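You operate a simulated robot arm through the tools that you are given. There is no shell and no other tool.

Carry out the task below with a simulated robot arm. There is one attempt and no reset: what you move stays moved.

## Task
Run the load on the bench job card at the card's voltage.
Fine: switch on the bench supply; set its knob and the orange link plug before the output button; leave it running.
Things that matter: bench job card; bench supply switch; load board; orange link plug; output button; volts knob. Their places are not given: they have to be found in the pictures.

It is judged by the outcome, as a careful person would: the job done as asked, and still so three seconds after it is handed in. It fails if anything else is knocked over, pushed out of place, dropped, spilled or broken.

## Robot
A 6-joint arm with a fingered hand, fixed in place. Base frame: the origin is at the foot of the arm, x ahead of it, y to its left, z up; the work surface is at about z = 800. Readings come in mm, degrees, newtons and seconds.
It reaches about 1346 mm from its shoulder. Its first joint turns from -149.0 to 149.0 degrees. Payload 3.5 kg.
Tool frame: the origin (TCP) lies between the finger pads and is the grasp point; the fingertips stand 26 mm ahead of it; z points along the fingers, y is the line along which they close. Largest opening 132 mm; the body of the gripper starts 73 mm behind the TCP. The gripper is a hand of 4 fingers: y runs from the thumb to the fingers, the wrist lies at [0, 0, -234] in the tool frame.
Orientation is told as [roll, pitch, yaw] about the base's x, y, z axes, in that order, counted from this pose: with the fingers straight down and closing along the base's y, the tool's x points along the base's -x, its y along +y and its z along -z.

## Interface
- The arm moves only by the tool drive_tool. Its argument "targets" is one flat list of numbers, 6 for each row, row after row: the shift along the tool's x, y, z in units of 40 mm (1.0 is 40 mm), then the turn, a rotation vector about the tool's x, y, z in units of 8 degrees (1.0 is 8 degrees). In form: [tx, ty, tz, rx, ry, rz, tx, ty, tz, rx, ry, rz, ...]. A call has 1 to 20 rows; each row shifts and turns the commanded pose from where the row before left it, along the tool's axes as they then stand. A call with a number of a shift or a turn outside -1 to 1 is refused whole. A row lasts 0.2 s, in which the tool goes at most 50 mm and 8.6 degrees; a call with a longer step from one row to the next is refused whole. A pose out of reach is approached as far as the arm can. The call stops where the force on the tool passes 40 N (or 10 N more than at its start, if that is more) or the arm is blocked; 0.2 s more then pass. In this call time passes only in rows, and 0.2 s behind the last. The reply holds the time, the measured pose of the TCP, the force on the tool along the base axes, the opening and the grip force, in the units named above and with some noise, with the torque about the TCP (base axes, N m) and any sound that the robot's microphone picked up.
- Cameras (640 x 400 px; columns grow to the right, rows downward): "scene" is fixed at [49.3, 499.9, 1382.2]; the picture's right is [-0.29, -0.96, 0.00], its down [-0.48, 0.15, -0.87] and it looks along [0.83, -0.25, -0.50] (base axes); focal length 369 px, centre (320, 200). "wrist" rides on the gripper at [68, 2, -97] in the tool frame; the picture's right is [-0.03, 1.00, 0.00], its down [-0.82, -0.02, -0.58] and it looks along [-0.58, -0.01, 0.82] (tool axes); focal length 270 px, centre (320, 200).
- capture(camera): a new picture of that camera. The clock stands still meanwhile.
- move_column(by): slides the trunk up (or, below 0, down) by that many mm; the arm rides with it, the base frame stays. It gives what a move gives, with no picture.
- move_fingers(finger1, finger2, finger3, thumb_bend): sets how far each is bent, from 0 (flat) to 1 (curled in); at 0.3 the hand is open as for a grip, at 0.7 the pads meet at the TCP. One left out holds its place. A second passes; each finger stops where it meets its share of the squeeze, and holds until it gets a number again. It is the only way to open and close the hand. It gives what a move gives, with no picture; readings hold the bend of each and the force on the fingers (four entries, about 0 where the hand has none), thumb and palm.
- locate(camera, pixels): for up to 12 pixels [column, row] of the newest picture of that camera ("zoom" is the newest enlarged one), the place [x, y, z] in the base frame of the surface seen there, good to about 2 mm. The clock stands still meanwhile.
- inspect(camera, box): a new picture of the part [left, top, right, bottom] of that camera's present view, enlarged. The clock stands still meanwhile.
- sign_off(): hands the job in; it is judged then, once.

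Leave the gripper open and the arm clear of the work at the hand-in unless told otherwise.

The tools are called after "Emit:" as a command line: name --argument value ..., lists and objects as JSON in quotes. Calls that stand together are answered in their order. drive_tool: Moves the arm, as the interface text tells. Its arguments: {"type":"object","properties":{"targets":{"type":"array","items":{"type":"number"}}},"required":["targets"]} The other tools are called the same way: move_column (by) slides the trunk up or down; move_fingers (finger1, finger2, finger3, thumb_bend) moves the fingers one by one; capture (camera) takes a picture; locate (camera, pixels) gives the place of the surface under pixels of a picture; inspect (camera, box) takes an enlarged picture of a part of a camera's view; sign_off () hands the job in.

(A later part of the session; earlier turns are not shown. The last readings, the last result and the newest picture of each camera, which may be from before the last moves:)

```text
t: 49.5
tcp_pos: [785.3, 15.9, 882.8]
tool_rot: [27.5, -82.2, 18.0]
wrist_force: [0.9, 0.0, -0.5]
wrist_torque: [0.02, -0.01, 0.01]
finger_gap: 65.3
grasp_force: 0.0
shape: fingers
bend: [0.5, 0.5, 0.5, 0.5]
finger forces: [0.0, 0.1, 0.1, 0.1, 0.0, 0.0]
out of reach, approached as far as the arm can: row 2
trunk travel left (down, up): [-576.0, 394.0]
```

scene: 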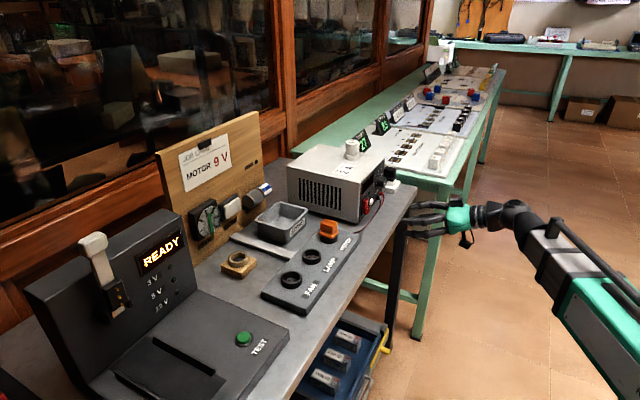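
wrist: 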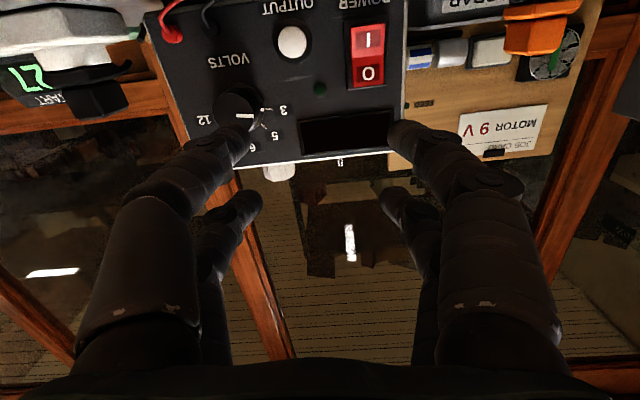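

The stop is in the wrist bend (about 60° between boom and tool). If the tool's azimuth is ~53° instead of 45°, the hand can be level. I turn the hand about its wrist to azimuth 53°, level, no roll.

Emit:
drive_tool --targets '[-0.3328, 0.3862, -0.0222, -0.468, -0.417, -0.253, -0.3328, 0.3862, -0.0222, -0.468, -0.417, -0.253, 0, 0, 0, 0, 0, 0]'

Emit:
capture --camera "wrist"

```text
t: 50.3
tcp_pos: [765.3, 44.7, 900.2]
tool_rot: [66.4, -83.1, -13.9]
wrist_force: [-0.1, -0.6, -0.4]
wrist_torque: [0.04, -0.01, 0.02]
finger_gap: 65.4
grasp_force: 0.1
shape: fingers
bend: [0.5, 0.5, 0.5, 0.5]
finger forces: [0.0, 0.1, 0.0, 0.0, 0.0, 0.1]
out of reach, approached as far as the arm can: row 1, 2
trunk travel left (down, up): [-576.0, 394.0]
```

```text
taken
```

wrist: 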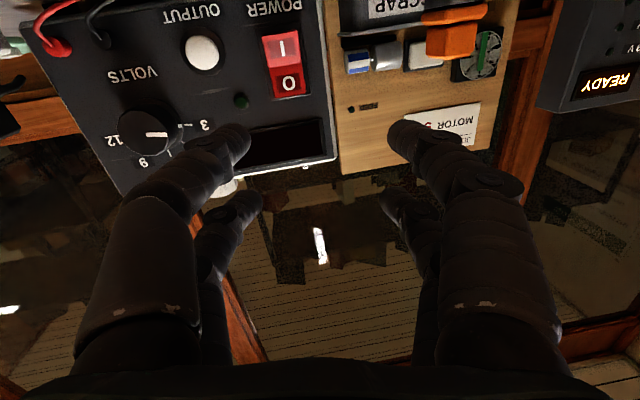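

I recomputed: the stop is the hand's last roll joint (about −82° there), not the bend. So I give the hand +15° of roll and aim straight along the panel normal (azimuth 45°, level).

Emit:
drive_tool --targets '[-0.1968, -0.3667, -0.0148, 0.439, -0.258, 0.553, -0.1968, -0.3667, -0.0148, 0.439, -0.258, 0.553, 0, 0, 0, 0, 0, 0]'

Emit:
capture --camera "wrist"

```text
t: 51.1
tcp_pos: [790.1, 23.4, 909.4]
tool_rot: [89.3, -75.0, -44.5]
wrist_force: [-0.2, 0.2, 0.1]
wrist_torque: [0.0, 0.02, -0.01]
finger_gap: 65.5
grasp_force: 0.1
shape: fingers
bend: [0.5, 0.5, 0.5, 0.5]
finger forces: [0.0, 0.0, 0.0, 0.0, 0.1, 0.1]
trunk travel left (down, up): [-576.0, 394.0]
```

```text
taken
```

wrist: 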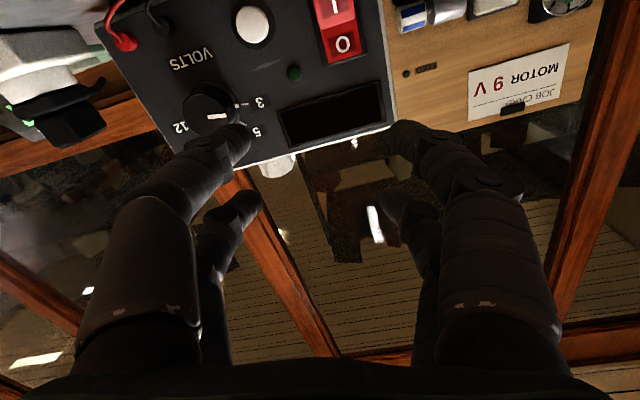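

Now the pose is exact: tool z along the panel normal, roll 15°, no reach problems. I enlarge the panel and measure its parts.

Emit:
inspect --camera "wrist" --box '[130, 0, 390, 160]'

Emit:
inspect --camera "scene" --box '[352, 170, 400, 226]'

```text
2.46 times, centred on (260, 80) of wrist
```

zoom: 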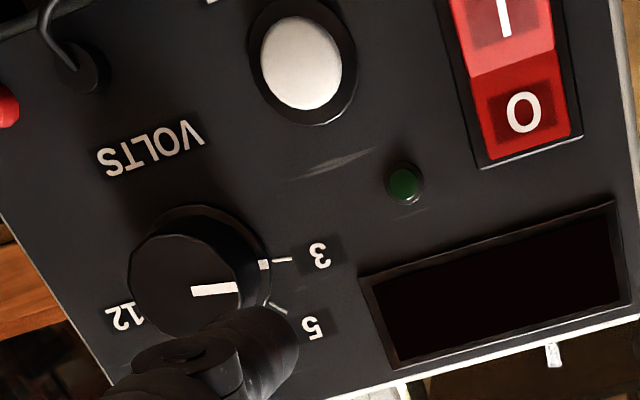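

```text
7.14 times, centred on (376, 198) of scene
```

zoom: 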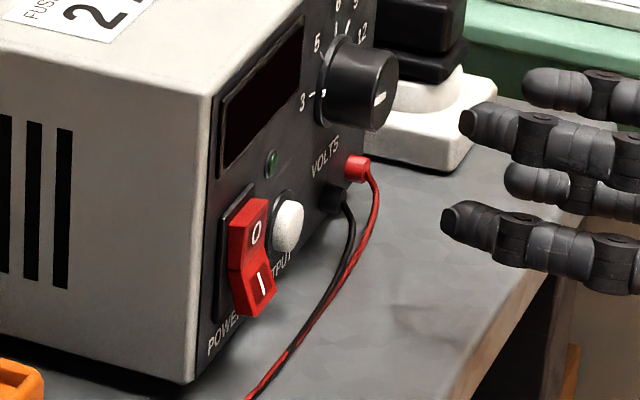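

Emit:
locate --camera "zoom" --pixels '[[248, 222], [256, 290], [240, 260], [262, 285], [288, 225], [271, 163], [378, 100], [240, 205], [262, 205], [242, 310], [272, 295]]'

Emit:
locate --camera "wrist" --pixels '[[252, 24], [343, 44], [333, 8], [334, 22], [210, 115], [204, 103], [245, 105], [294, 72], [235, 125], [330, 110], [247, 40], [258, 10]]'

```text
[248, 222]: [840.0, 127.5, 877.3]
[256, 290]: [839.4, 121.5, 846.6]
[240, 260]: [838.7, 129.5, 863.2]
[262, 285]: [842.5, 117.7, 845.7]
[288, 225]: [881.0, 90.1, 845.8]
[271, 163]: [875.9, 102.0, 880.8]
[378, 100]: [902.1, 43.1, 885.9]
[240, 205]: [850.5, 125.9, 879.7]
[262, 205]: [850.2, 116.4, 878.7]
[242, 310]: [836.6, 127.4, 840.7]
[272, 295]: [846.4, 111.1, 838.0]
```

```text
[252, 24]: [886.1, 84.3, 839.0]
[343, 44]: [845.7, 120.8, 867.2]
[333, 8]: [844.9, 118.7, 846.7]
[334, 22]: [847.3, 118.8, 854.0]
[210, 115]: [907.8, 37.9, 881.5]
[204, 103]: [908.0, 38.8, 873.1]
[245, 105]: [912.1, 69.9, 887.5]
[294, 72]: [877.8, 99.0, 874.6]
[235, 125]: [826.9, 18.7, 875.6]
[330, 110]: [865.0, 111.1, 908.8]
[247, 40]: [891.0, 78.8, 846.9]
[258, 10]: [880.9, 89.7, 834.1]
```

Wrist-camera positions (closer, face-on): button ≈ s 567, z 839; rocker "I" half ≈ (845,118.7,846.7), i.e. s≈513; knob front ≈ (907.8,37.9,881.5). Now I form the pointing shape: finger1 at 0.6, others curled.

Emit:
move_fingers --finger1 0.6 --finger2 1.0 --finger3 1.0 --thumb_bend 1.0

Emit:
move_column --by -54

Emit:
capture --camera "wrist"

Emit:
inspect --camera "scene" --box '[340, 160, 480, 250]'

```text
t: 52.1
tcp_pos: [789.6, 22.5, 910.1]
tool_rot: [89.1, -75.0, -44.4]
wrist_force: [0.1, 0.6, -0.5]
wrist_torque: [0.0, 0.0, 0.05]
finger_gap: 27.9
grasp_force: 0.0
shape: fingers
bend: [0.59, 0.74, 0.74, 0.98]
finger forces: [0.1, 0.0, 0.0, 0.0, 0.0, 0.0]
trunk travel left (down, up): [-576.0, 394.0]
```

```text
t: 53.1
tcp_pos: [789.5, 22.7, 855.5]
tool_rot: [89.2, -75.0, -44.4]
wrist_force: [0.2, -0.1, -0.3]
wrist_torque: [-0.01, -0.02, 0.0]
finger_gap: 28.2
grasp_force: 0.1
shape: fingers
bend: [0.59, 0.74, 0.74, 0.99]
finger forces: [0.0, 0.0, 0.0, 0.0, 0.1, 0.0]
trunk travel left (down, up): [-522.0, 448.0]
```

```text
taken
```

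wrist: 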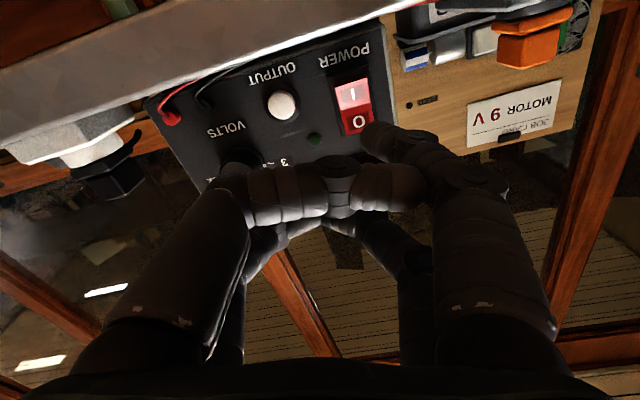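

```text
4.44 times, centred on (410, 205) of scene
```

zoom: 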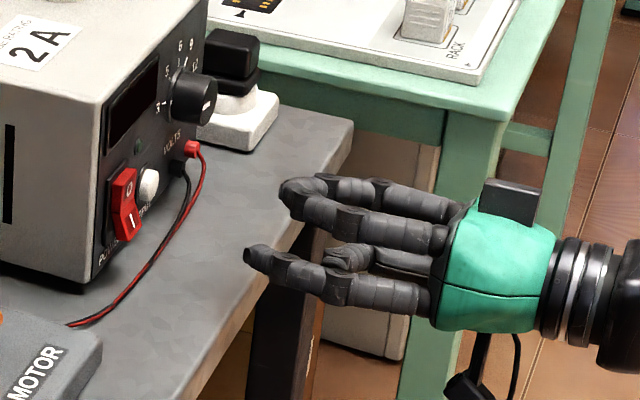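

The pointer (finger1, tip at (372,135)) is just off the rocker (353,105). I zoom for exact positions of rocker, button, knob and the finger's tip.

Emit:
inspect --camera "wrist" --box '[190, 40, 430, 190]'

Emit:
locate --camera "wrist" --pixels '[[352, 93], [356, 120], [353, 104], [280, 103], [314, 138], [370, 128], [366, 124], [378, 130], [235, 160], [285, 160], [338, 83], [368, 80]]'

```text
2.67 times, centred on (310, 115) of wrist
```

zoom: 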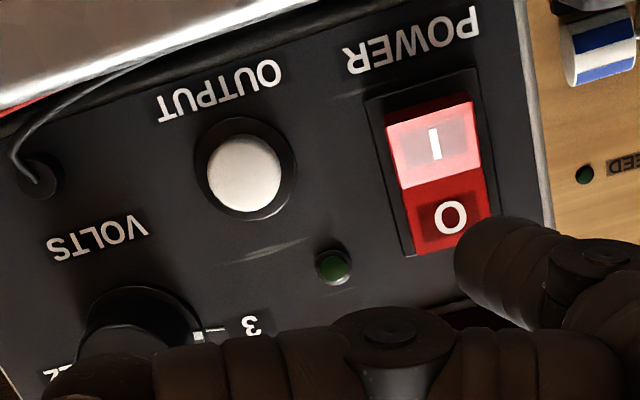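

```text
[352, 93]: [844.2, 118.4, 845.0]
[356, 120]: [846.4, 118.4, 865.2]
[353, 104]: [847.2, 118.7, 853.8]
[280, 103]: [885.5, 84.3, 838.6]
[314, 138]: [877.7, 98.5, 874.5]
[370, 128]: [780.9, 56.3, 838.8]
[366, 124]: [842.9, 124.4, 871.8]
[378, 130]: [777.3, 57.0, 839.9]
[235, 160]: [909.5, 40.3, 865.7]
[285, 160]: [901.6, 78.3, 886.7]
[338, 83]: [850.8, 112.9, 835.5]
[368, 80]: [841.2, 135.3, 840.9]
```

Finger1's tip centre is at about s≈515, z≈844, and the rocker's I half at s≈513, z≈845. I lower 2 mm, and advance 70 mm toward the panel; ~11 mm short of contact.

Emit:
move_column --by -2

Emit:
drive_tool --targets '[0, 0.04, 0.875, 0, 0, 0, 0, 0, 0.875, 0, 0, 0, 0, 0, 0, 0, 0, 0]'

Emit:
capture --camera "wrist"

Emit:
inspect --camera "scene" --box '[340, 160, 480, 250]'

```text
t: 53.6
tcp_pos: [790.0, 22.6, 853.9]
tool_rot: [89.2, -75.0, -44.3]
wrist_force: [0.2, 0.0, 0.3]
wrist_torque: [0.03, -0.02, 0.0]
finger_gap: 28.6
grasp_force: 0.1
shape: fingers
bend: [0.59, 0.74, 0.74, 0.99]
finger forces: [0.0, 0.0, 0.0, 0.0, 0.0, 0.1]
trunk travel left (down, up): [-520.0, 450.0]
```

```text
t: 54.4
tcp_pos: [838.0, 73.3, 854.7]
tool_rot: [89.1, -75.0, -44.3]
wrist_force: [0.0, 0.2, -0.1]
wrist_torque: [-0.01, -0.02, 0.01]
finger_gap: 28.7
grasp_force: 0.1
shape: fingers
bend: [0.59, 0.74, 0.74, 0.99]
finger forces: [0.0, 0.0, 0.0, 0.0, 0.0, 0.1]
trunk travel left (down, up): [-520.0, 450.0]
```

```text
taken
```

wrist: 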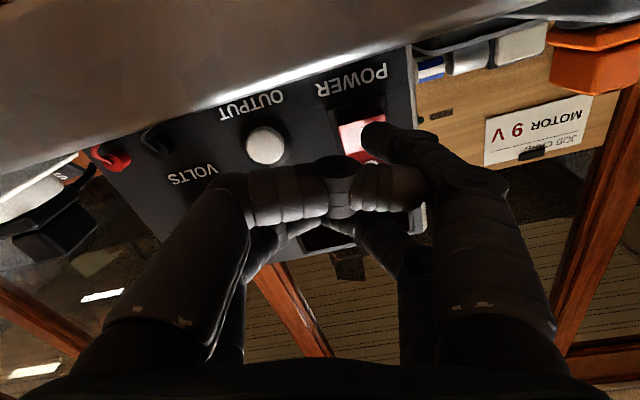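

```text
4.44 times, centred on (410, 205) of scene
```

zoom: 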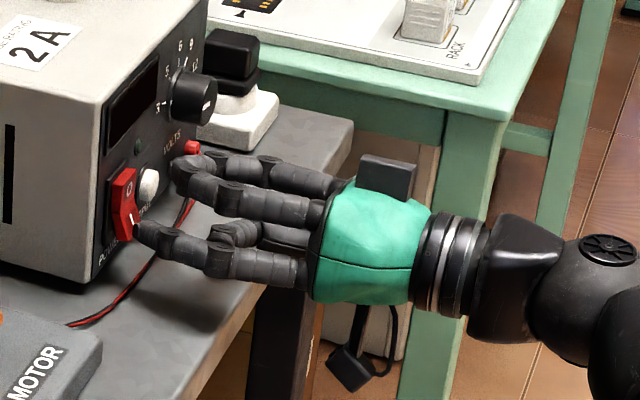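

Emit:
inspect --camera "wrist" --box '[310, 70, 440, 180]'

Emit:
inspect --camera "scene" --box '[355, 185, 395, 225]'

```text
3.64 times, centred on (375, 125) of wrist
```

zoom: 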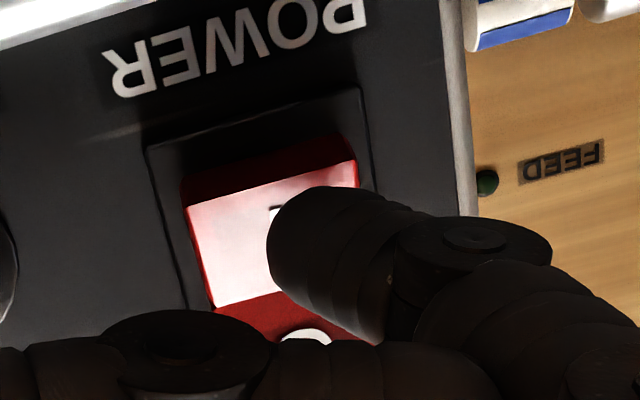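

```text
10.00 times, centred on (375, 205) of scene
```

zoom: 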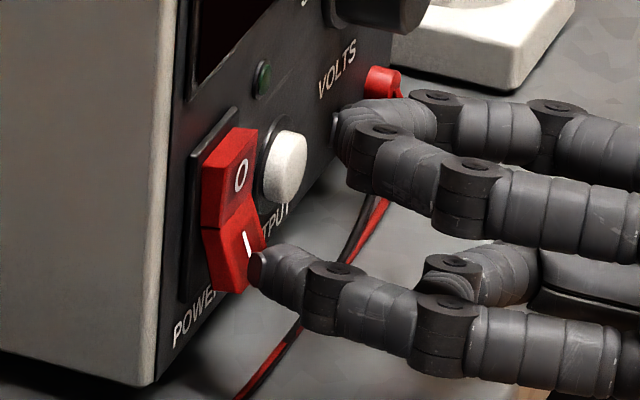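

The tip is in front of the lower part of the I half, slightly toward its left side. I shift 1.6 mm right and advance 14 mm in 2 mm steps.

Emit:
drive_tool --targets '[0, -0.04, 0.05, 0, 0, 0, 0, 0, 0.05, 0, 0, 0, 0, 0, 0.05, 0, 0, 0, 0, 0, 0.05, 0, 0, 0, 0, 0, 0.05, 0, 0, 0, 0, 0, 0.05, 0, 0, 0, 0, 0, 0.05, 0, 0, 0]'

Emit:
inspect --camera "wrist" --box '[310, 70, 440, 180]'

Emit:
inspect --camera "scene" --box '[355, 185, 395, 225]'

```text
t: 56.0
tcp_pos: [844.3, 83.0, 855.7]
tool_rot: [89.4, -75.0, -44.3]
wrist_force: [-30.9, -17.0, -4.0]
wrist_torque: [-0.44, 0.46, 1.33]
finger_gap: 26.8
grasp_force: 16.9
shape: fingers
bend: [0.72, 0.74, 0.74, 1.0]
finger forces: [33.7, 0.0, 0.0, 0.0, 0.0, 0.1]
trunk travel left (down, up): [-520.0, 450.0]
```

```text
3.64 times, centred on (375, 125) of wrist
```

zoom: 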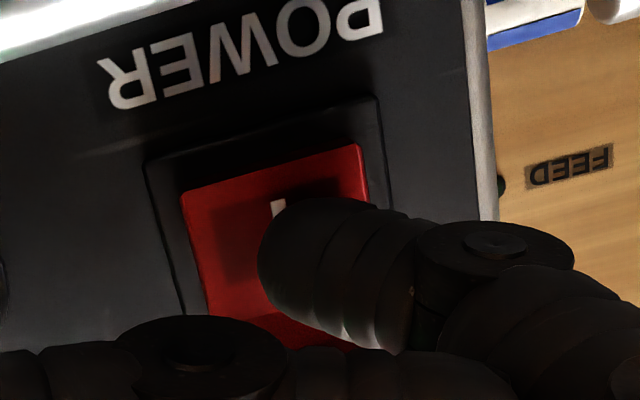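

```text
10.00 times, centred on (375, 205) of scene
```

zoom: 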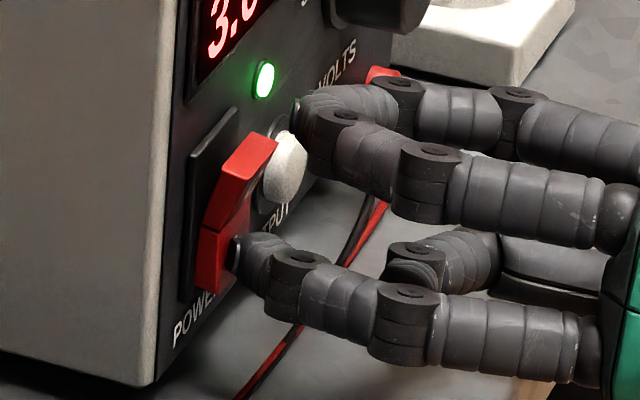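

The rocker flipped: green LED on, display shows 3.0. I back off 45 mm straight away.

Emit:
drive_tool --targets '[0, 0, -0.4, 0, 0, 0, 0, 0, -0.8, 0, 0, 0, 0, 0, 0, 0, 0, 0]'

Emit:
inspect --camera "scene" --box '[345, 150, 405, 225]'

Emit:
capture --camera "wrist"

```text
t: 56.8
tcp_pos: [814.9, 46.5, 853.9]
tool_rot: [89.1, -75.0, -44.2]
wrist_force: [1.0, 0.7, 0.3]
wrist_torque: [0.02, -0.02, 0.02]
finger_gap: 29.8
grasp_force: 0.1
shape: fingers
bend: [0.59, 0.74, 0.74, 0.99]
finger forces: [0.0, 0.0, 0.0, 0.1, 0.1, 0.0]
trunk travel left (down, up): [-520.0, 450.0]
```

```text
5.33 times, centred on (375, 188) of scene
```

zoom: 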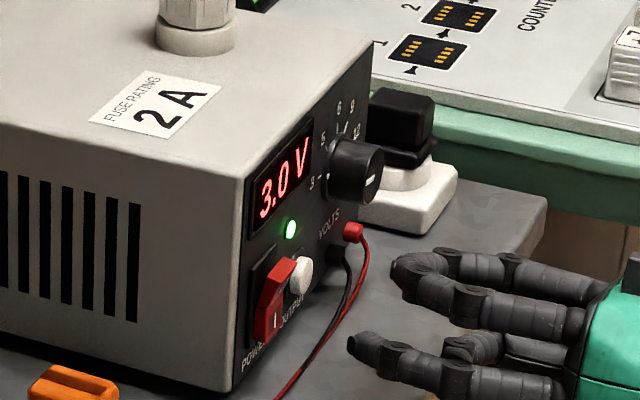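

```text
taken
```

wrist: 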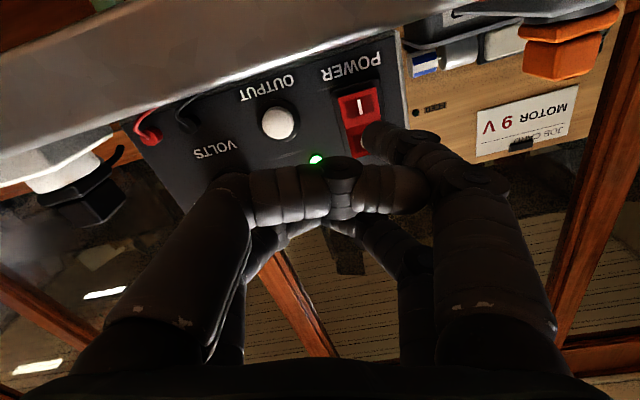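

Supply is on, showing 3.0 V, LED green. Now the knob: I open the hand to 0.5, back off 40 mm, move 72 mm to the right (s≈615) and raise the trunk 28 mm to face the knob.

Emit:
move_fingers --finger1 0.5 --finger2 0.5 --finger3 0.5 --thumb_bend 0.5

Emit:
drive_tool --targets '[0, 0, -1, 0, 0, 0, -0.2325, -0.87, 0, 0, 0, 0, -0.2325, -0.87, 0, 0, 0, 0, 0, 0, 0, 0, 0, 0]'

Emit:
move_column --by 28

Emit:
capture --camera "wrist"

Emit:
inspect --camera "wrist" --box '[240, 70, 400, 180]'

```text
t: 57.8
tcp_pos: [814.8, 47.6, 854.4]
tool_rot: [89.1, -75.0, -44.2]
wrist_force: [-0.5, -0.7, 0.5]
wrist_torque: [-0.02, 0.0, 0.02]
finger_gap: 65.2
grasp_force: 0.2
shape: fingers
bend: [0.5, 0.5, 0.5, 0.5]
finger forces: [0.0, 0.0, 0.1, 0.0, 0.0, 0.0]
trunk travel left (down, up): [-520.0, 450.0]
```

```text
t: 58.8
tcp_pos: [838.7, -32.0, 855.3]
tool_rot: [89.9, -75.0, -45.0]
wrist_force: [0.0, 0.3, -0.3]
wrist_torque: [-0.01, -0.01, 0.01]
finger_gap: 65.3
grasp_force: 0.1
shape: fingers
bend: [0.5, 0.5, 0.5, 0.5]
finger forces: [0.0, 0.1, 0.0, 0.0, 0.0, 0.0]
trunk travel left (down, up): [-520.0, 450.0]
```

```text
t: 59.5
tcp_pos: [839.2, -31.2, 883.1]
tool_rot: [89.8, -75.0, -45.0]
wrist_force: [-0.4, 0.3, 0.4]
wrist_torque: [0.05, -0.02, -0.02]
finger_gap: 65.6
grasp_force: 0.0
shape: fingers
bend: [0.5, 0.5, 0.5, 0.5]
finger forces: [0.0, 0.0, 0.0, 0.0, 0.0, 0.0]
trunk travel left (down, up): [-548.0, 422.0]
```

```text
taken
```

wrist: 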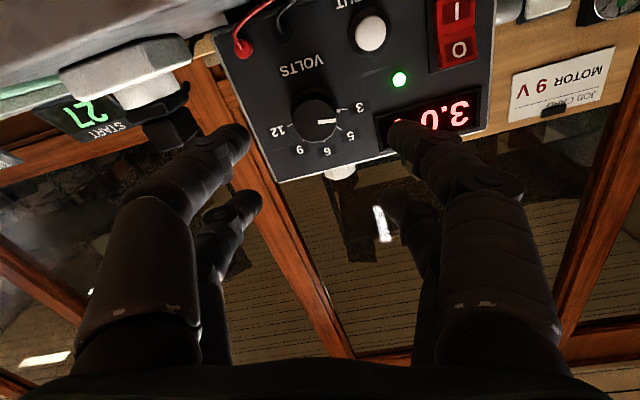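

```text
3.64 times, centred on (320, 125) of wrist
```

zoom: 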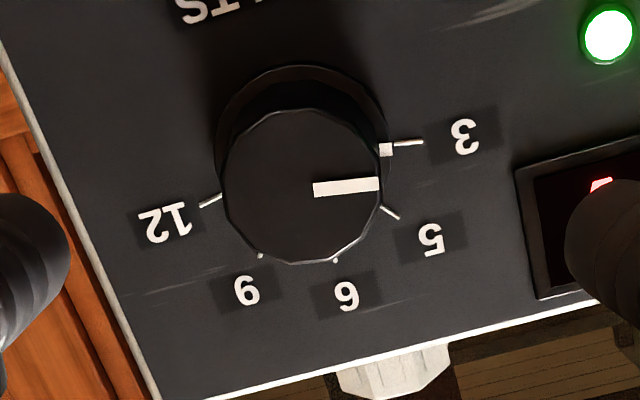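

All marks are visible: pointer at 3; ticks 3 (408,143), 5 (390,212), 6 (335,260), 9 (260,255), 12 (210,200) in the zoom. I locate them to get the turn angle.

Emit:
locate --camera "zoom" --pixels '[[410, 143], [391, 213], [335, 260], [260, 256], [209, 200], [345, 187], [300, 185], [236, 185], [372, 185], [300, 115], [305, 255], [250, 290]]'

```text
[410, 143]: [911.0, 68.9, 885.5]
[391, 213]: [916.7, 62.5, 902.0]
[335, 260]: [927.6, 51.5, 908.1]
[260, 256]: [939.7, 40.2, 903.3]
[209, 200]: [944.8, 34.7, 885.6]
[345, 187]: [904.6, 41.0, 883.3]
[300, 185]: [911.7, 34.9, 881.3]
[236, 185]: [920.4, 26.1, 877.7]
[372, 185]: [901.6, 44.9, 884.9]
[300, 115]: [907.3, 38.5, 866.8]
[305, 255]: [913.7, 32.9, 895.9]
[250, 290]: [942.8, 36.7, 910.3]
```

The scale is 45° steps: 3 at left, 6 on top, 9 at upper right; so 3→9 is about 130° clockwise. Knob centre ≈ s 619.3, z 882.5, front at d≈669. Before advancing I check the terminals and the black/white block to the right.

Emit:
locate --camera "wrist" --pixels '[[242, 48], [236, 42], [283, 12], [170, 130], [180, 95], [130, 70], [190, 65], [205, 45], [275, 178], [218, 60]]'

Emit:
inspect --camera "scene" --box '[360, 145, 460, 215]'

```text
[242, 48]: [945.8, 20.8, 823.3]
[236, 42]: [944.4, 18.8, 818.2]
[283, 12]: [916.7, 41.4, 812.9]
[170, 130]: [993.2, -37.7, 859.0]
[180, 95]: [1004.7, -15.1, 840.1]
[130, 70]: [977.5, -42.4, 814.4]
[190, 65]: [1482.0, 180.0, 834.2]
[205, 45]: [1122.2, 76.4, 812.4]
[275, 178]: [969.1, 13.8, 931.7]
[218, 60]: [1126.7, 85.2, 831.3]
```

```text
5.71 times, centred on (410, 180) of scene
```

zoom: 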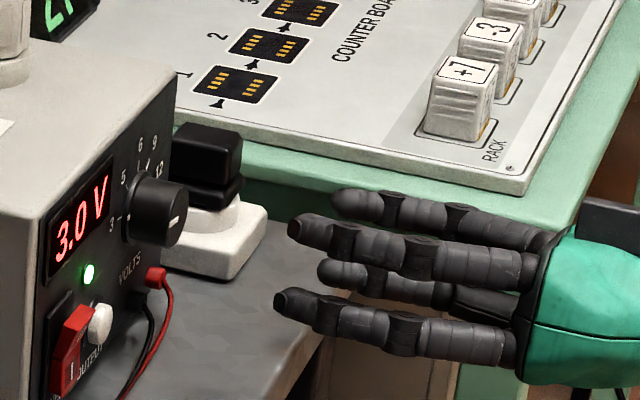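

All clear of the fingers' path. I align (s +3.8 mm) and advance 60 mm, then look.

Emit:
drive_tool --targets '[-0.025, -0.092, 0.5, 0, 0, 0, 0, 0, 0.5, 0, 0, 0, 0, 0, 0.5, 0, 0, 0, 0, 0, 0, 0, 0, 0]'

Emit:
capture --camera "wrist"

Emit:
inspect --camera "scene" --box '[345, 140, 445, 220]'

```text
t: 60.5
tcp_pos: [887.4, 7.4, 882.7]
tool_rot: [89.7, -75.1, -44.8]
wrist_force: [-0.4, -0.2, 0.1]
wrist_torque: [-0.01, -0.03, -0.01]
finger_gap: 65.3
grasp_force: 0.1
shape: fingers
bend: [0.5, 0.5, 0.5, 0.5]
finger forces: [0.1, 0.0, 0.0, 0.0, 0.0, 0.0]
trunk travel left (down, up): [-548.0, 422.0]
```

```text
taken
```

wrist: 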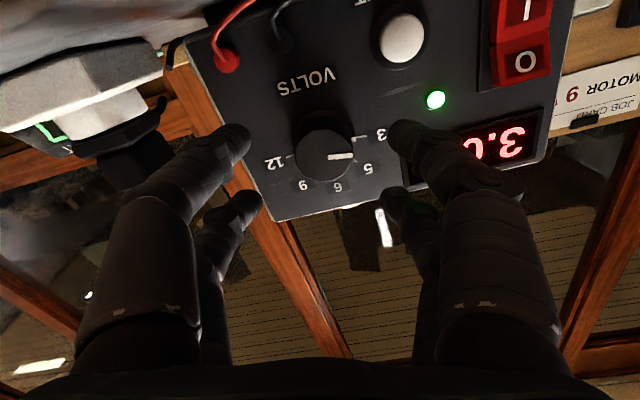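

```text
5.00 times, centred on (395, 180) of scene
```

zoom: 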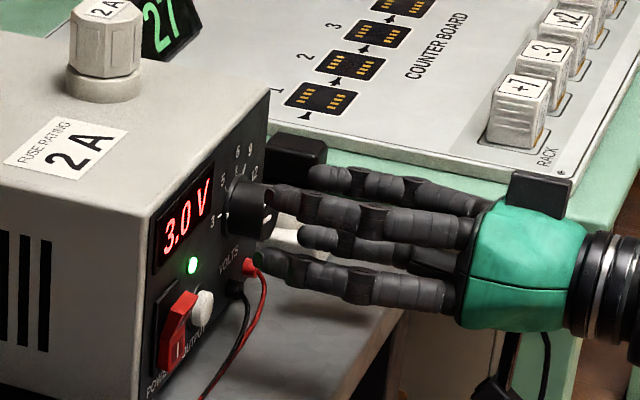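

Emit:
inspect --camera "wrist" --box '[260, 105, 400, 205]'

```text
4.00 times, centred on (330, 155) of wrist
```

zoom: 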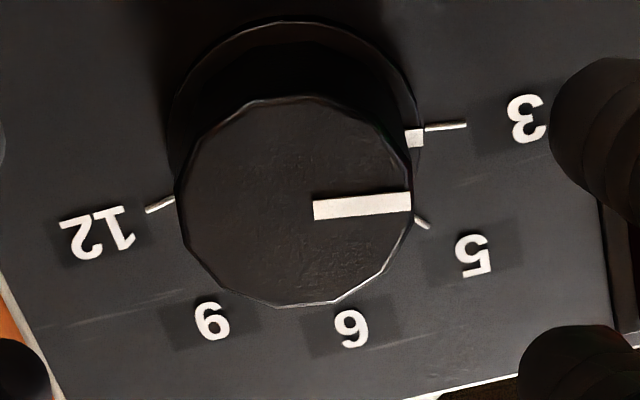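

The knob (cap 175–412 × 95–308, so ⌀≈32 mm) is about 2.6 mm left and 2 mm lower than the tool axis. I correct that, and advance 27 mm so the fingertips reach over the knob without touching the panel.

Emit:
move_column --by -2

Emit:
drive_tool --targets '[0.017, 0.0625, 0.225, 0, 0, 0, 0, 0, 0.225, 0, 0, 0, 0, 0, 0.225, 0, 0, 0, 0, 0, 0, 0, 0, 0]'

Emit:
capture --camera "wrist"

Emit:
inspect --camera "scene" --box '[345, 140, 445, 220]'

```text
t: 61.0
tcp_pos: [886.7, 5.8, 880.3]
tool_rot: [89.7, -75.0, -44.8]
wrist_force: [0.0, 0.0, 0.1]
wrist_torque: [0.04, 0.01, 0.0]
finger_gap: 65.7
grasp_force: 0.1
shape: fingers
bend: [0.5, 0.5, 0.5, 0.5]
finger forces: [0.1, 0.0, 0.0, 0.0, 0.0, 0.0]
trunk travel left (down, up): [-546.0, 424.0]
```

```text
t: 62.0
tcp_pos: [901.5, 27.0, 880.5]
tool_rot: [89.7, -75.0, -44.8]
wrist_force: [-0.4, 0.3, -0.6]
wrist_torque: [-0.01, 0.01, 0.02]
finger_gap: 65.5
grasp_force: 0.0
shape: fingers
bend: [0.5, 0.5, 0.5, 0.5]
finger forces: [0.0, 0.0, 0.0, 0.0, 0.0, 0.0]
trunk travel left (down, up): [-546.0, 424.0]
```

```text
taken
```

wrist: 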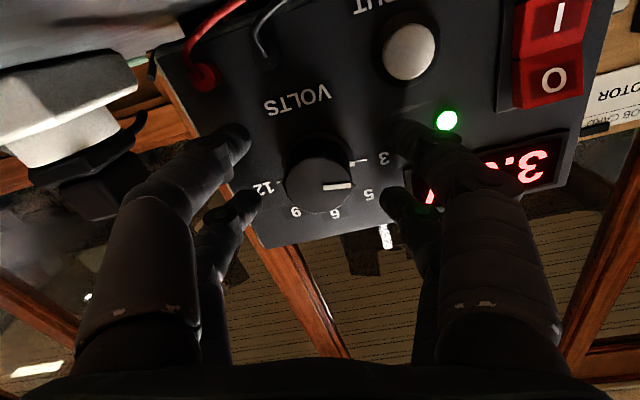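

```text
5.00 times, centred on (395, 180) of scene
```

zoom: 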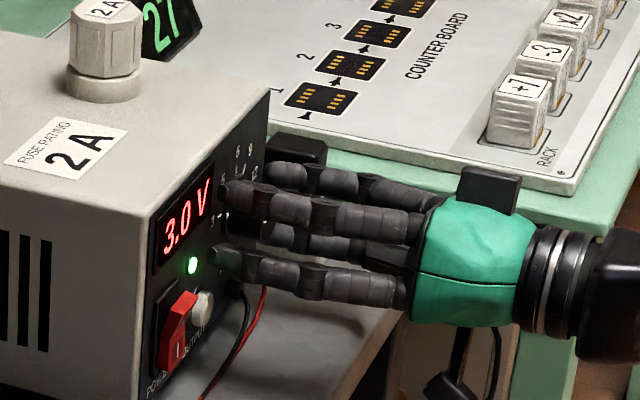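

The knob is centred at (320,184) between the four fingers. I close on it.

Emit:
move_fingers --finger1 0.75 --finger2 0.75 --finger3 0.75 --thumb_bend 0.75

Emit:
capture --camera "wrist"

Emit:
inspect --camera "scene" --box '[345, 140, 445, 220]'

```text
t: 63.0
tcp_pos: [903.0, 27.8, 881.2]
tool_rot: [89.5, -74.9, -44.8]
wrist_force: [6.5, 3.9, 0.2]
wrist_torque: [0.02, 0.01, -0.02]
finger_gap: 0.0
grasp_force: 14.6
shape: fingers
bend: [0.72, 0.68, 0.66, 0.72]
finger forces: [5.3, 8.0, 8.3, 0.1, 6.9, 0.1]
trunk travel left (down, up): [-546.0, 424.0]
```

```text
taken
```

wrist: 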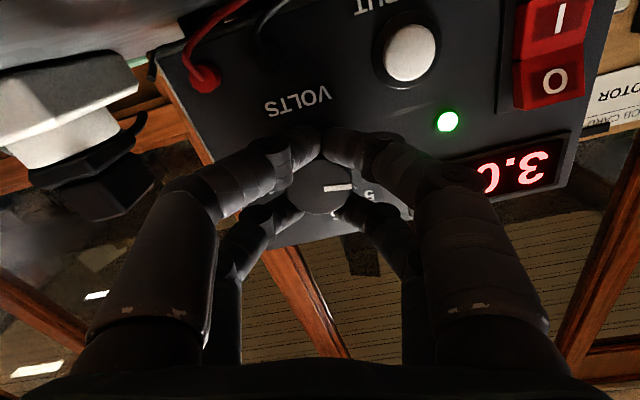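

```text
5.00 times, centred on (395, 180) of scene
```

zoom: 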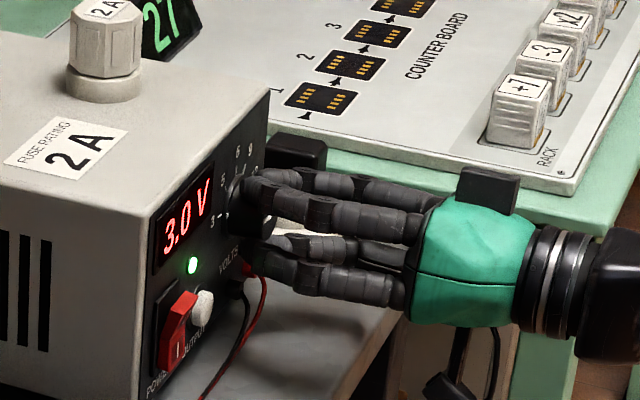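

The lower pair closed just below the knob and the upper pair clamps it from above, so the knob is caged with wedge friction. I try a small clockwise turn (+16° about the tool axis) and see whether the knob follows.

Emit:
drive_tool --targets '[0, 0, 0, 0, 0, 0.5, 0, 0, 0, 0, 0, 0.5, 0, 0, 0, 0, 0, 0.5, 0, 0, 0, 0, 0, 0.5]'

Emit:
capture --camera "wrist"

Emit:
inspect --camera "scene" --box '[345, 140, 445, 220]'

```text
t: 64.0
tcp_pos: [903.0, 27.5, 880.9]
tool_rot: [89.6, -58.9, -44.6]
wrist_force: [-2.6, 7.1, -3.8]
wrist_torque: [-0.03, 0.0, 0.12]
finger_gap: 0.0
grasp_force: 15.3
shape: fingers
bend: [0.72, 0.68, 0.67, 0.72]
finger forces: [8.6, 7.0, 6.5, 0.1, 7.9, 0.0]
trunk travel left (down, up): [-546.0, 424.0]
```

```text
taken
```

wrist: 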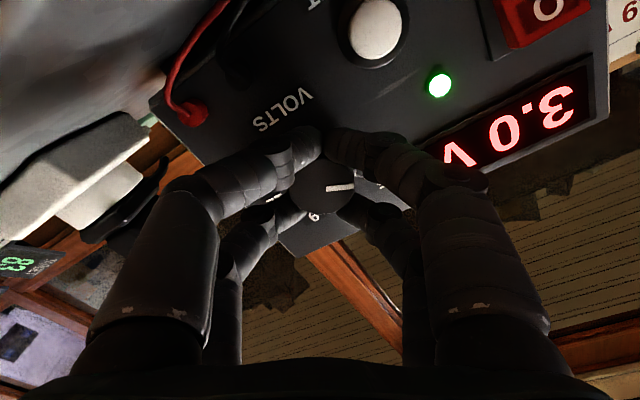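

```text
5.00 times, centred on (395, 180) of scene
```

zoom: 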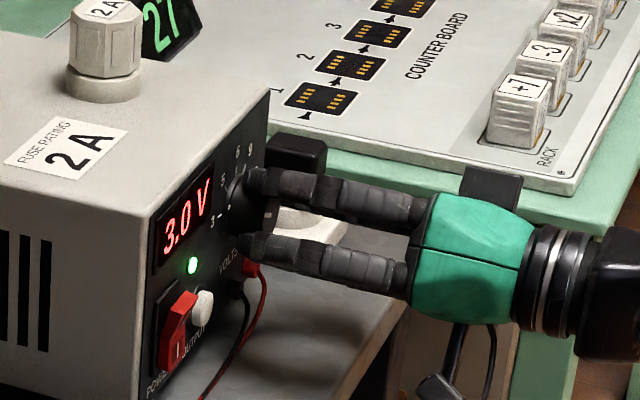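

The pointer line stays fixed relative to the hand while the panel turned – the knob follows. I turn another 32°.

Emit:
drive_tool --targets '[0, 0, 0, 0, 0, 0.5, 0, 0, 0, 0, 0, 0.5, 0, 0, 0, 0, 0, 0.5, 0, 0, 0, 0, 0, 0.5, 0, 0, 0, 0, 0, 0.5, 0, 0, 0, 0, 0, 0.5, 0, 0, 0, 0, 0, 0.5, 0, 0, 0, 0, 0, 0.5]'

Emit:
capture --camera "wrist"

Emit:
inspect --camera "scene" --box '[345, 140, 445, 220]'

```text
t: 65.8
tcp_pos: [903.6, 27.3, 881.1]
tool_rot: [89.9, -26.9, -45.1]
wrist_force: [-9.7, 10.6, -5.8]
wrist_torque: [-0.1, 0.03, 0.26]
finger_gap: 0.0
grasp_force: 17.2
shape: fingers
bend: [0.73, 0.69, 0.67, 0.72]
finger forces: [13.2, 5.8, 5.8, 0.0, 9.7, 0.0]
trunk travel left (down, up): [-546.0, 424.0]
```

```text
taken
```

wrist: 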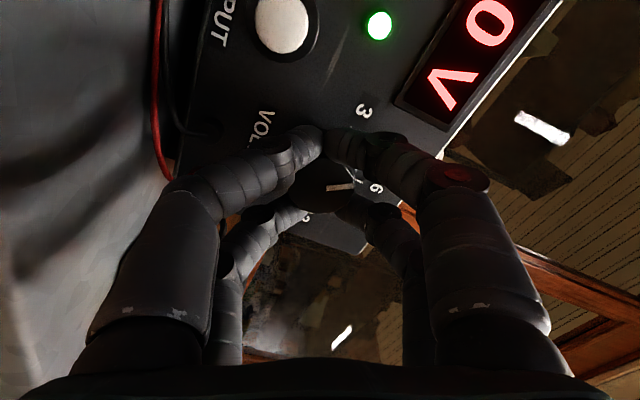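

```text
5.00 times, centred on (395, 180) of scene
```

zoom: 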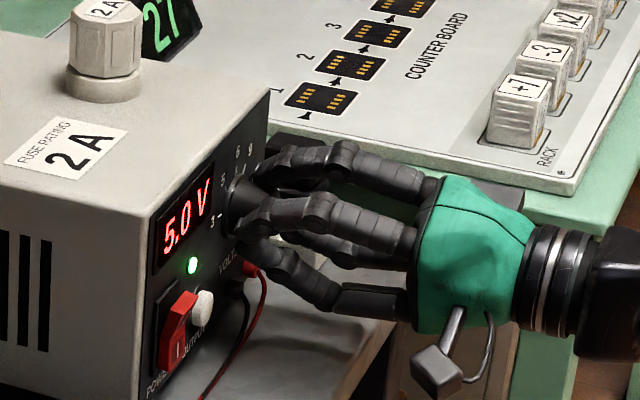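

Display now 5.0 V (48° turned). Another 40°.

Emit:
drive_tool --targets '[0, 0, 0, 0, 0, 0.5, 0, 0, 0, 0, 0, 0.5, 0, 0, 0, 0, 0, 0.5, 0, 0, 0, 0, 0, 0.5, 0, 0, 0, 0, 0, 0.5, 0, 0, 0, 0, 0, 0.5, 0, 0, 0, 0, 0, 0.5, 0, 0, 0, 0, 0, 0.5, 0, 0, 0, 0, 0, 0.5, 0, 0, 0, 0, 0, 0.5]'

Emit:
capture --camera "wrist"

Emit:
inspect --camera "scene" --box '[345, 140, 445, 220]'

```text
t: 68.0
tcp_pos: [902.7, 28.3, 881.6]
tool_rot: [90.0, 13.1, -45.1]
wrist_force: [-6.8, 9.3, 5.8]
wrist_torque: [0.04, -0.06, 0.16]
finger_gap: 0.0
grasp_force: 16.8
shape: fingers
bend: [0.73, 0.69, 0.67, 0.72]
finger forces: [12.5, 6.6, 5.7, 0.1, 8.9, 0.0]
trunk travel left (down, up): [-546.0, 424.0]
```

```text
taken
```

wrist: 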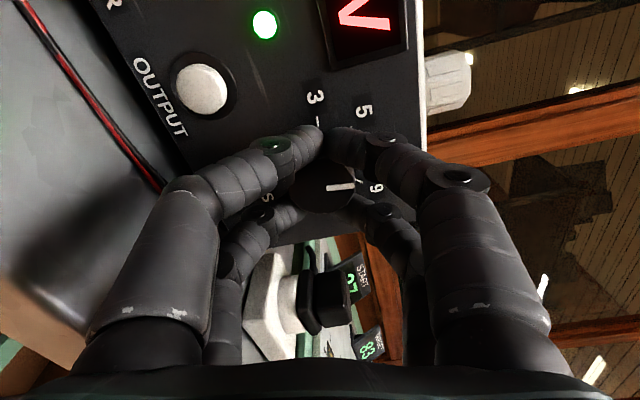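

```text
5.00 times, centred on (395, 180) of scene
```

zoom: 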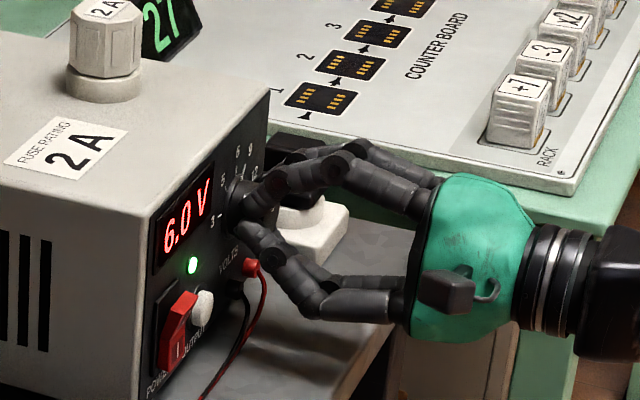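

6.0 V at 88°. Another 40°.

Emit:
drive_tool --targets '[0, 0, 0, 0, 0, 0.5, 0, 0, 0, 0, 0, 0.5, 0, 0, 0, 0, 0, 0.5, 0, 0, 0, 0, 0, 0.5, 0, 0, 0, 0, 0, 0.5, 0, 0, 0, 0, 0, 0.5, 0, 0, 0, 0, 0, 0.5, 0, 0, 0, 0, 0, 0.5, 0, 0, 0, 0, 0, 0.5, 0, 0, 0, 0, 0, 0.5]'

Emit:
capture --camera "wrist"

Emit:
inspect --camera "scene" --box '[345, 140, 445, 220]'

```text
t: 70.2
tcp_pos: [903.4, 26.6, 882.7]
tool_rot: [90.0, 52.9, -45.1]
wrist_force: [4.7, 18.3, 19.6]
wrist_torque: [0.19, -0.24, 0.13]
finger_gap: 0.0
grasp_force: 19.8
shape: fingers
bend: [0.72, 0.69, 0.67, 0.72]
finger forces: [17.3, 5.5, 4.8, 0.0, 11.2, 0.0]
trunk travel left (down, up): [-546.0, 424.0]
```

```text
taken
```

wrist: 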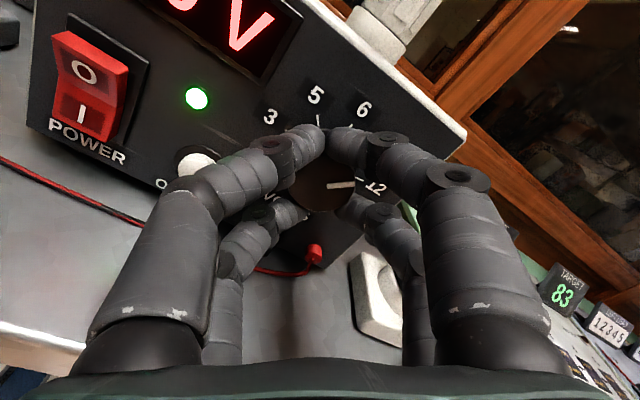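

```text
5.00 times, centred on (395, 180) of scene
```

zoom: 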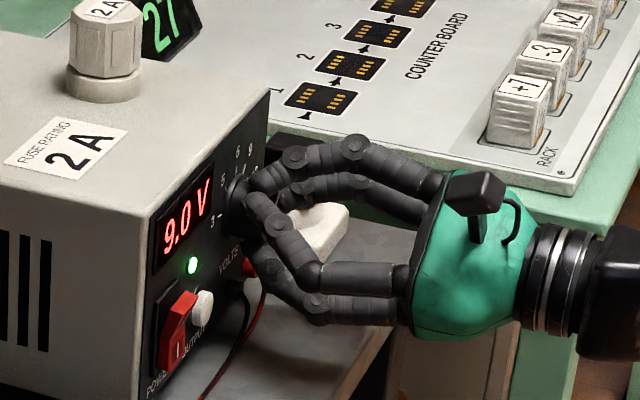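

Display reads 9.0 V (128° turned). I relax the grip gently first, then open.

Emit:
move_fingers --finger1 0.69 --finger2 0.66 --finger3 0.64 --thumb_bend 0.69

Emit:
move_fingers --finger1 0.5 --finger2 0.5 --finger3 0.5 --thumb_bend 0.5

Emit:
capture --camera "wrist"

Emit:
inspect --camera "scene" --box '[345, 140, 445, 220]'

```text
t: 71.2
tcp_pos: [902.0, 26.6, 883.2]
tool_rot: [90.1, 52.8, -45.0]
wrist_force: [-8.1, 5.3, 16.0]
wrist_torque: [0.18, -0.22, 0.16]
finger_gap: 3.0
grasp_force: 9.8
shape: fingers
bend: [0.69, 0.65, 0.64, 0.7]
finger forces: [11.7, 1.3, 0.2, 0.1, 7.3, 0.0]
trunk travel left (down, up): [-546.0, 424.0]
```

```text
t: 72.2
tcp_pos: [903.7, 27.2, 880.5]
tool_rot: [89.8, 53.0, -45.3]
wrist_force: [0.6, -0.7, -0.1]
wrist_torque: [0.03, 0.0, 0.0]
finger_gap: 65.1
grasp_force: 0.1
shape: fingers
bend: [0.5, 0.5, 0.5, 0.5]
finger forces: [0.0, 0.1, 0.0, 0.1, 0.0, 0.1]
trunk travel left (down, up): [-546.0, 424.0]
```

```text
taken
```

wrist: 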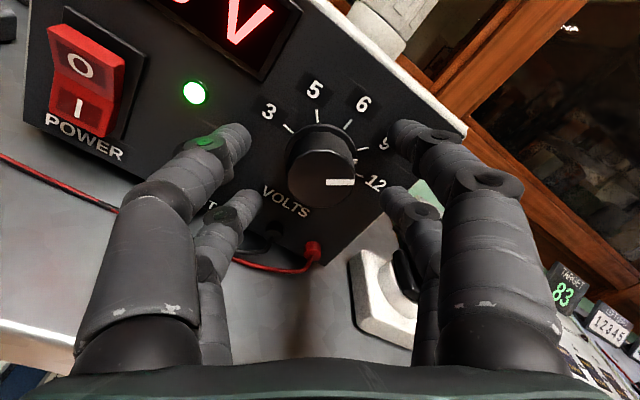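

```text
5.00 times, centred on (395, 180) of scene
```

zoom: 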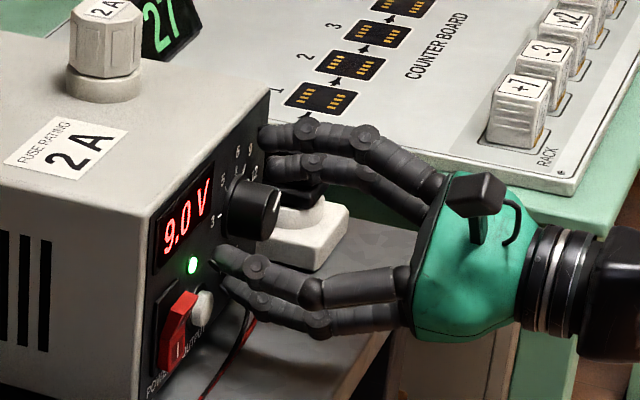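

Display holds 9.0 V. I zoom on the knob's pointer and the 9 mark.

Emit:
inspect --camera "wrist" --box '[255, 85, 405, 215]'

Emit:
inspect --camera "scene" --box '[372, 162, 412, 192]'

```text
3.08 times, centred on (330, 150) of wrist
```

zoom: 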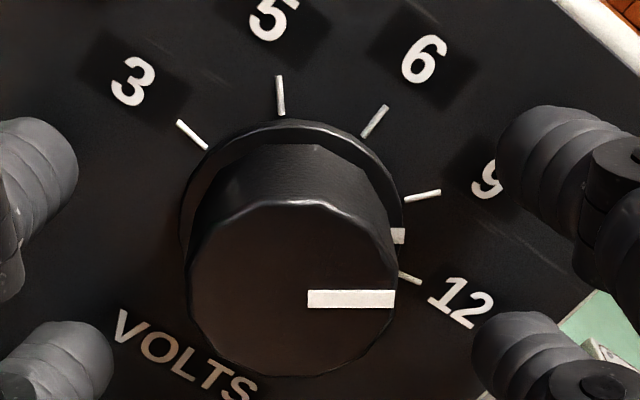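

```text
13.33 times, centred on (392, 177) of scene
```

zoom: 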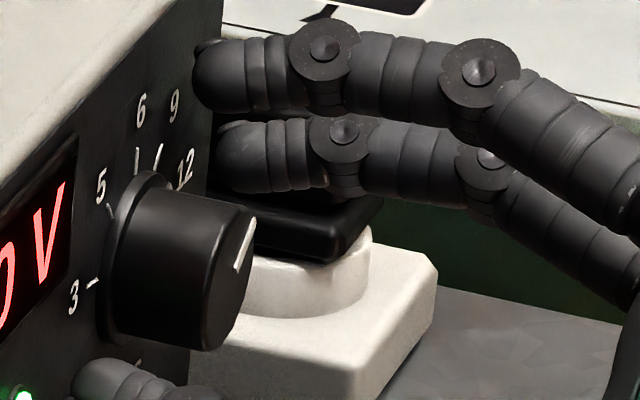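

The knob's skirt mark (398,235) lies about midway between 9 and 12, so it is ~22° past the 9 mark although the display says 9.0. I'll set it squarely on 9. The knob's true centre works out at s≈618.9, z≈882.3, so I raise 1.8 mm, shift slightly, and close again.

Emit:
move_column --by 1.8

Emit:
drive_tool --targets '[0.012, -0.016, 0, 0, 0, 0, 0, 0, 0, 0, 0, 0]'

Emit:
move_fingers --finger1 0.75 --finger2 0.75 --finger3 0.75 --thumb_bend 0.75

Emit:
inspect --camera "wrist" --box '[255, 85, 405, 215]'

Emit:
inspect --camera "scene" --box '[345, 140, 445, 220]'

```text
t: 72.8
tcp_pos: [903.9, 26.0, 882.2]
tool_rot: [89.7, 52.9, -45.1]
wrist_force: [-0.3, -0.4, -0.7]
wrist_torque: [0.0, 0.0, 0.02]
finger_gap: 65.2
grasp_force: 0.0
shape: fingers
bend: [0.5, 0.5, 0.5, 0.5]
finger forces: [0.0, 0.1, 0.1, 0.0, 0.0, 0.0]
trunk travel left (down, up): [-548.0, 422.0]
```

```text
t: 73.3
tcp_pos: [903.1, 25.6, 882.5]
tool_rot: [89.8, 53.0, -45.1]
wrist_force: [0.5, -0.5, -0.3]
wrist_torque: [-0.02, -0.01, 0.01]
finger_gap: 65.6
grasp_force: 0.0
shape: fingers
bend: [0.5, 0.5, 0.5, 0.5]
finger forces: [0.0, 0.0, 0.1, 0.1, 0.0, 0.0]
trunk travel left (down, up): [-548.0, 422.0]
```

```text
t: 74.3
tcp_pos: [903.0, 26.3, 882.1]
tool_rot: [89.9, 53.1, -45.4]
wrist_force: [4.5, 6.4, -0.2]
wrist_torque: [0.03, 0.01, 0.06]
finger_gap: 6.3
grasp_force: 13.2
shape: fingers
bend: [0.71, 0.69, 0.7, 0.68]
finger forces: [5.8, 6.7, 5.6, 0.1, 7.8, 0.1]
trunk travel left (down, up): [-548.0, 422.0]
```

```text
3.08 times, centred on (330, 150) of wrist
```

zoom: 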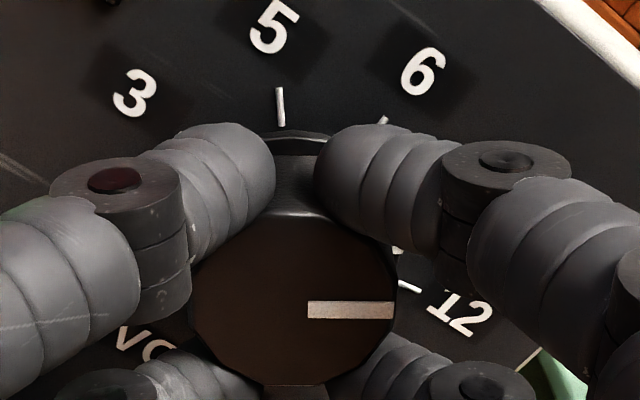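

```text
5.00 times, centred on (395, 180) of scene
```

zoom: 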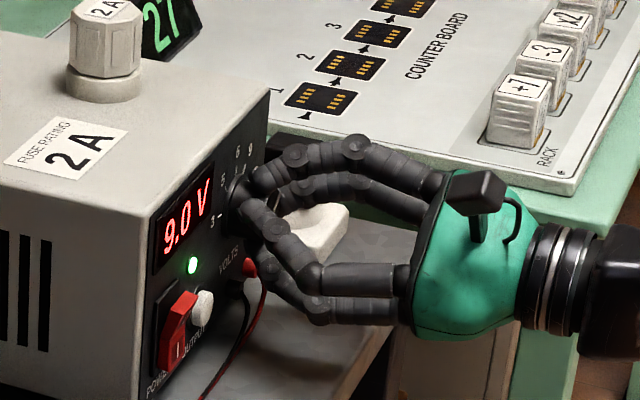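

A more even grip (bends ≈0.70). Now I turn back 22° counter-clockwise.

Emit:
drive_tool --targets '[0, 0, 0, 0, 0, -0.5, 0, 0, 0, 0, 0, -0.5, 0, 0, 0, 0, 0, -0.5, 0, 0, 0, 0, 0, -0.5, 0, 0, 0, 0, 0, -0.5, 0, 0, 0, 0, 0, -0.25]'

Emit:
inspect --camera "wrist" --box '[255, 85, 405, 215]'

Emit:
inspect --camera "scene" --box '[345, 140, 445, 220]'

```text
t: 75.8
tcp_pos: [903.5, 27.8, 882.1]
tool_rot: [89.8, 31.0, -45.1]
wrist_force: [5.8, 4.2, -0.6]
wrist_torque: [0.01, 0.02, 0.01]
finger_gap: 6.0
grasp_force: 13.9
shape: fingers
bend: [0.71, 0.7, 0.7, 0.68]
finger forces: [5.7, 8.1, 6.0, 0.0, 7.5, 0.0]
trunk travel left (down, up): [-548.0, 422.0]
```

```text
3.08 times, centred on (330, 150) of wrist
```

zoom: 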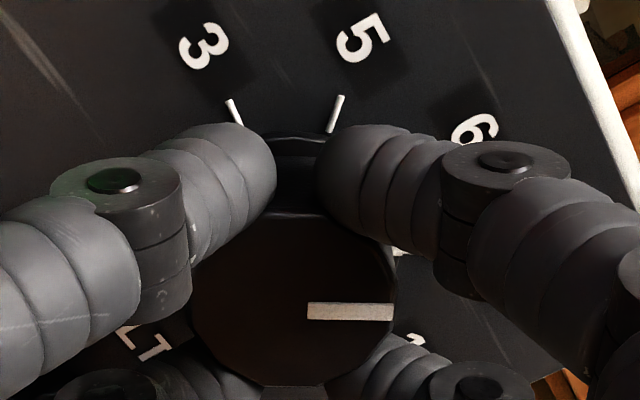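

```text
5.00 times, centred on (395, 180) of scene
```

zoom: 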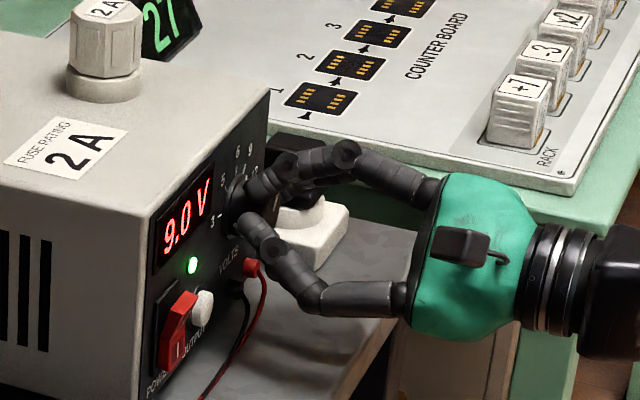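

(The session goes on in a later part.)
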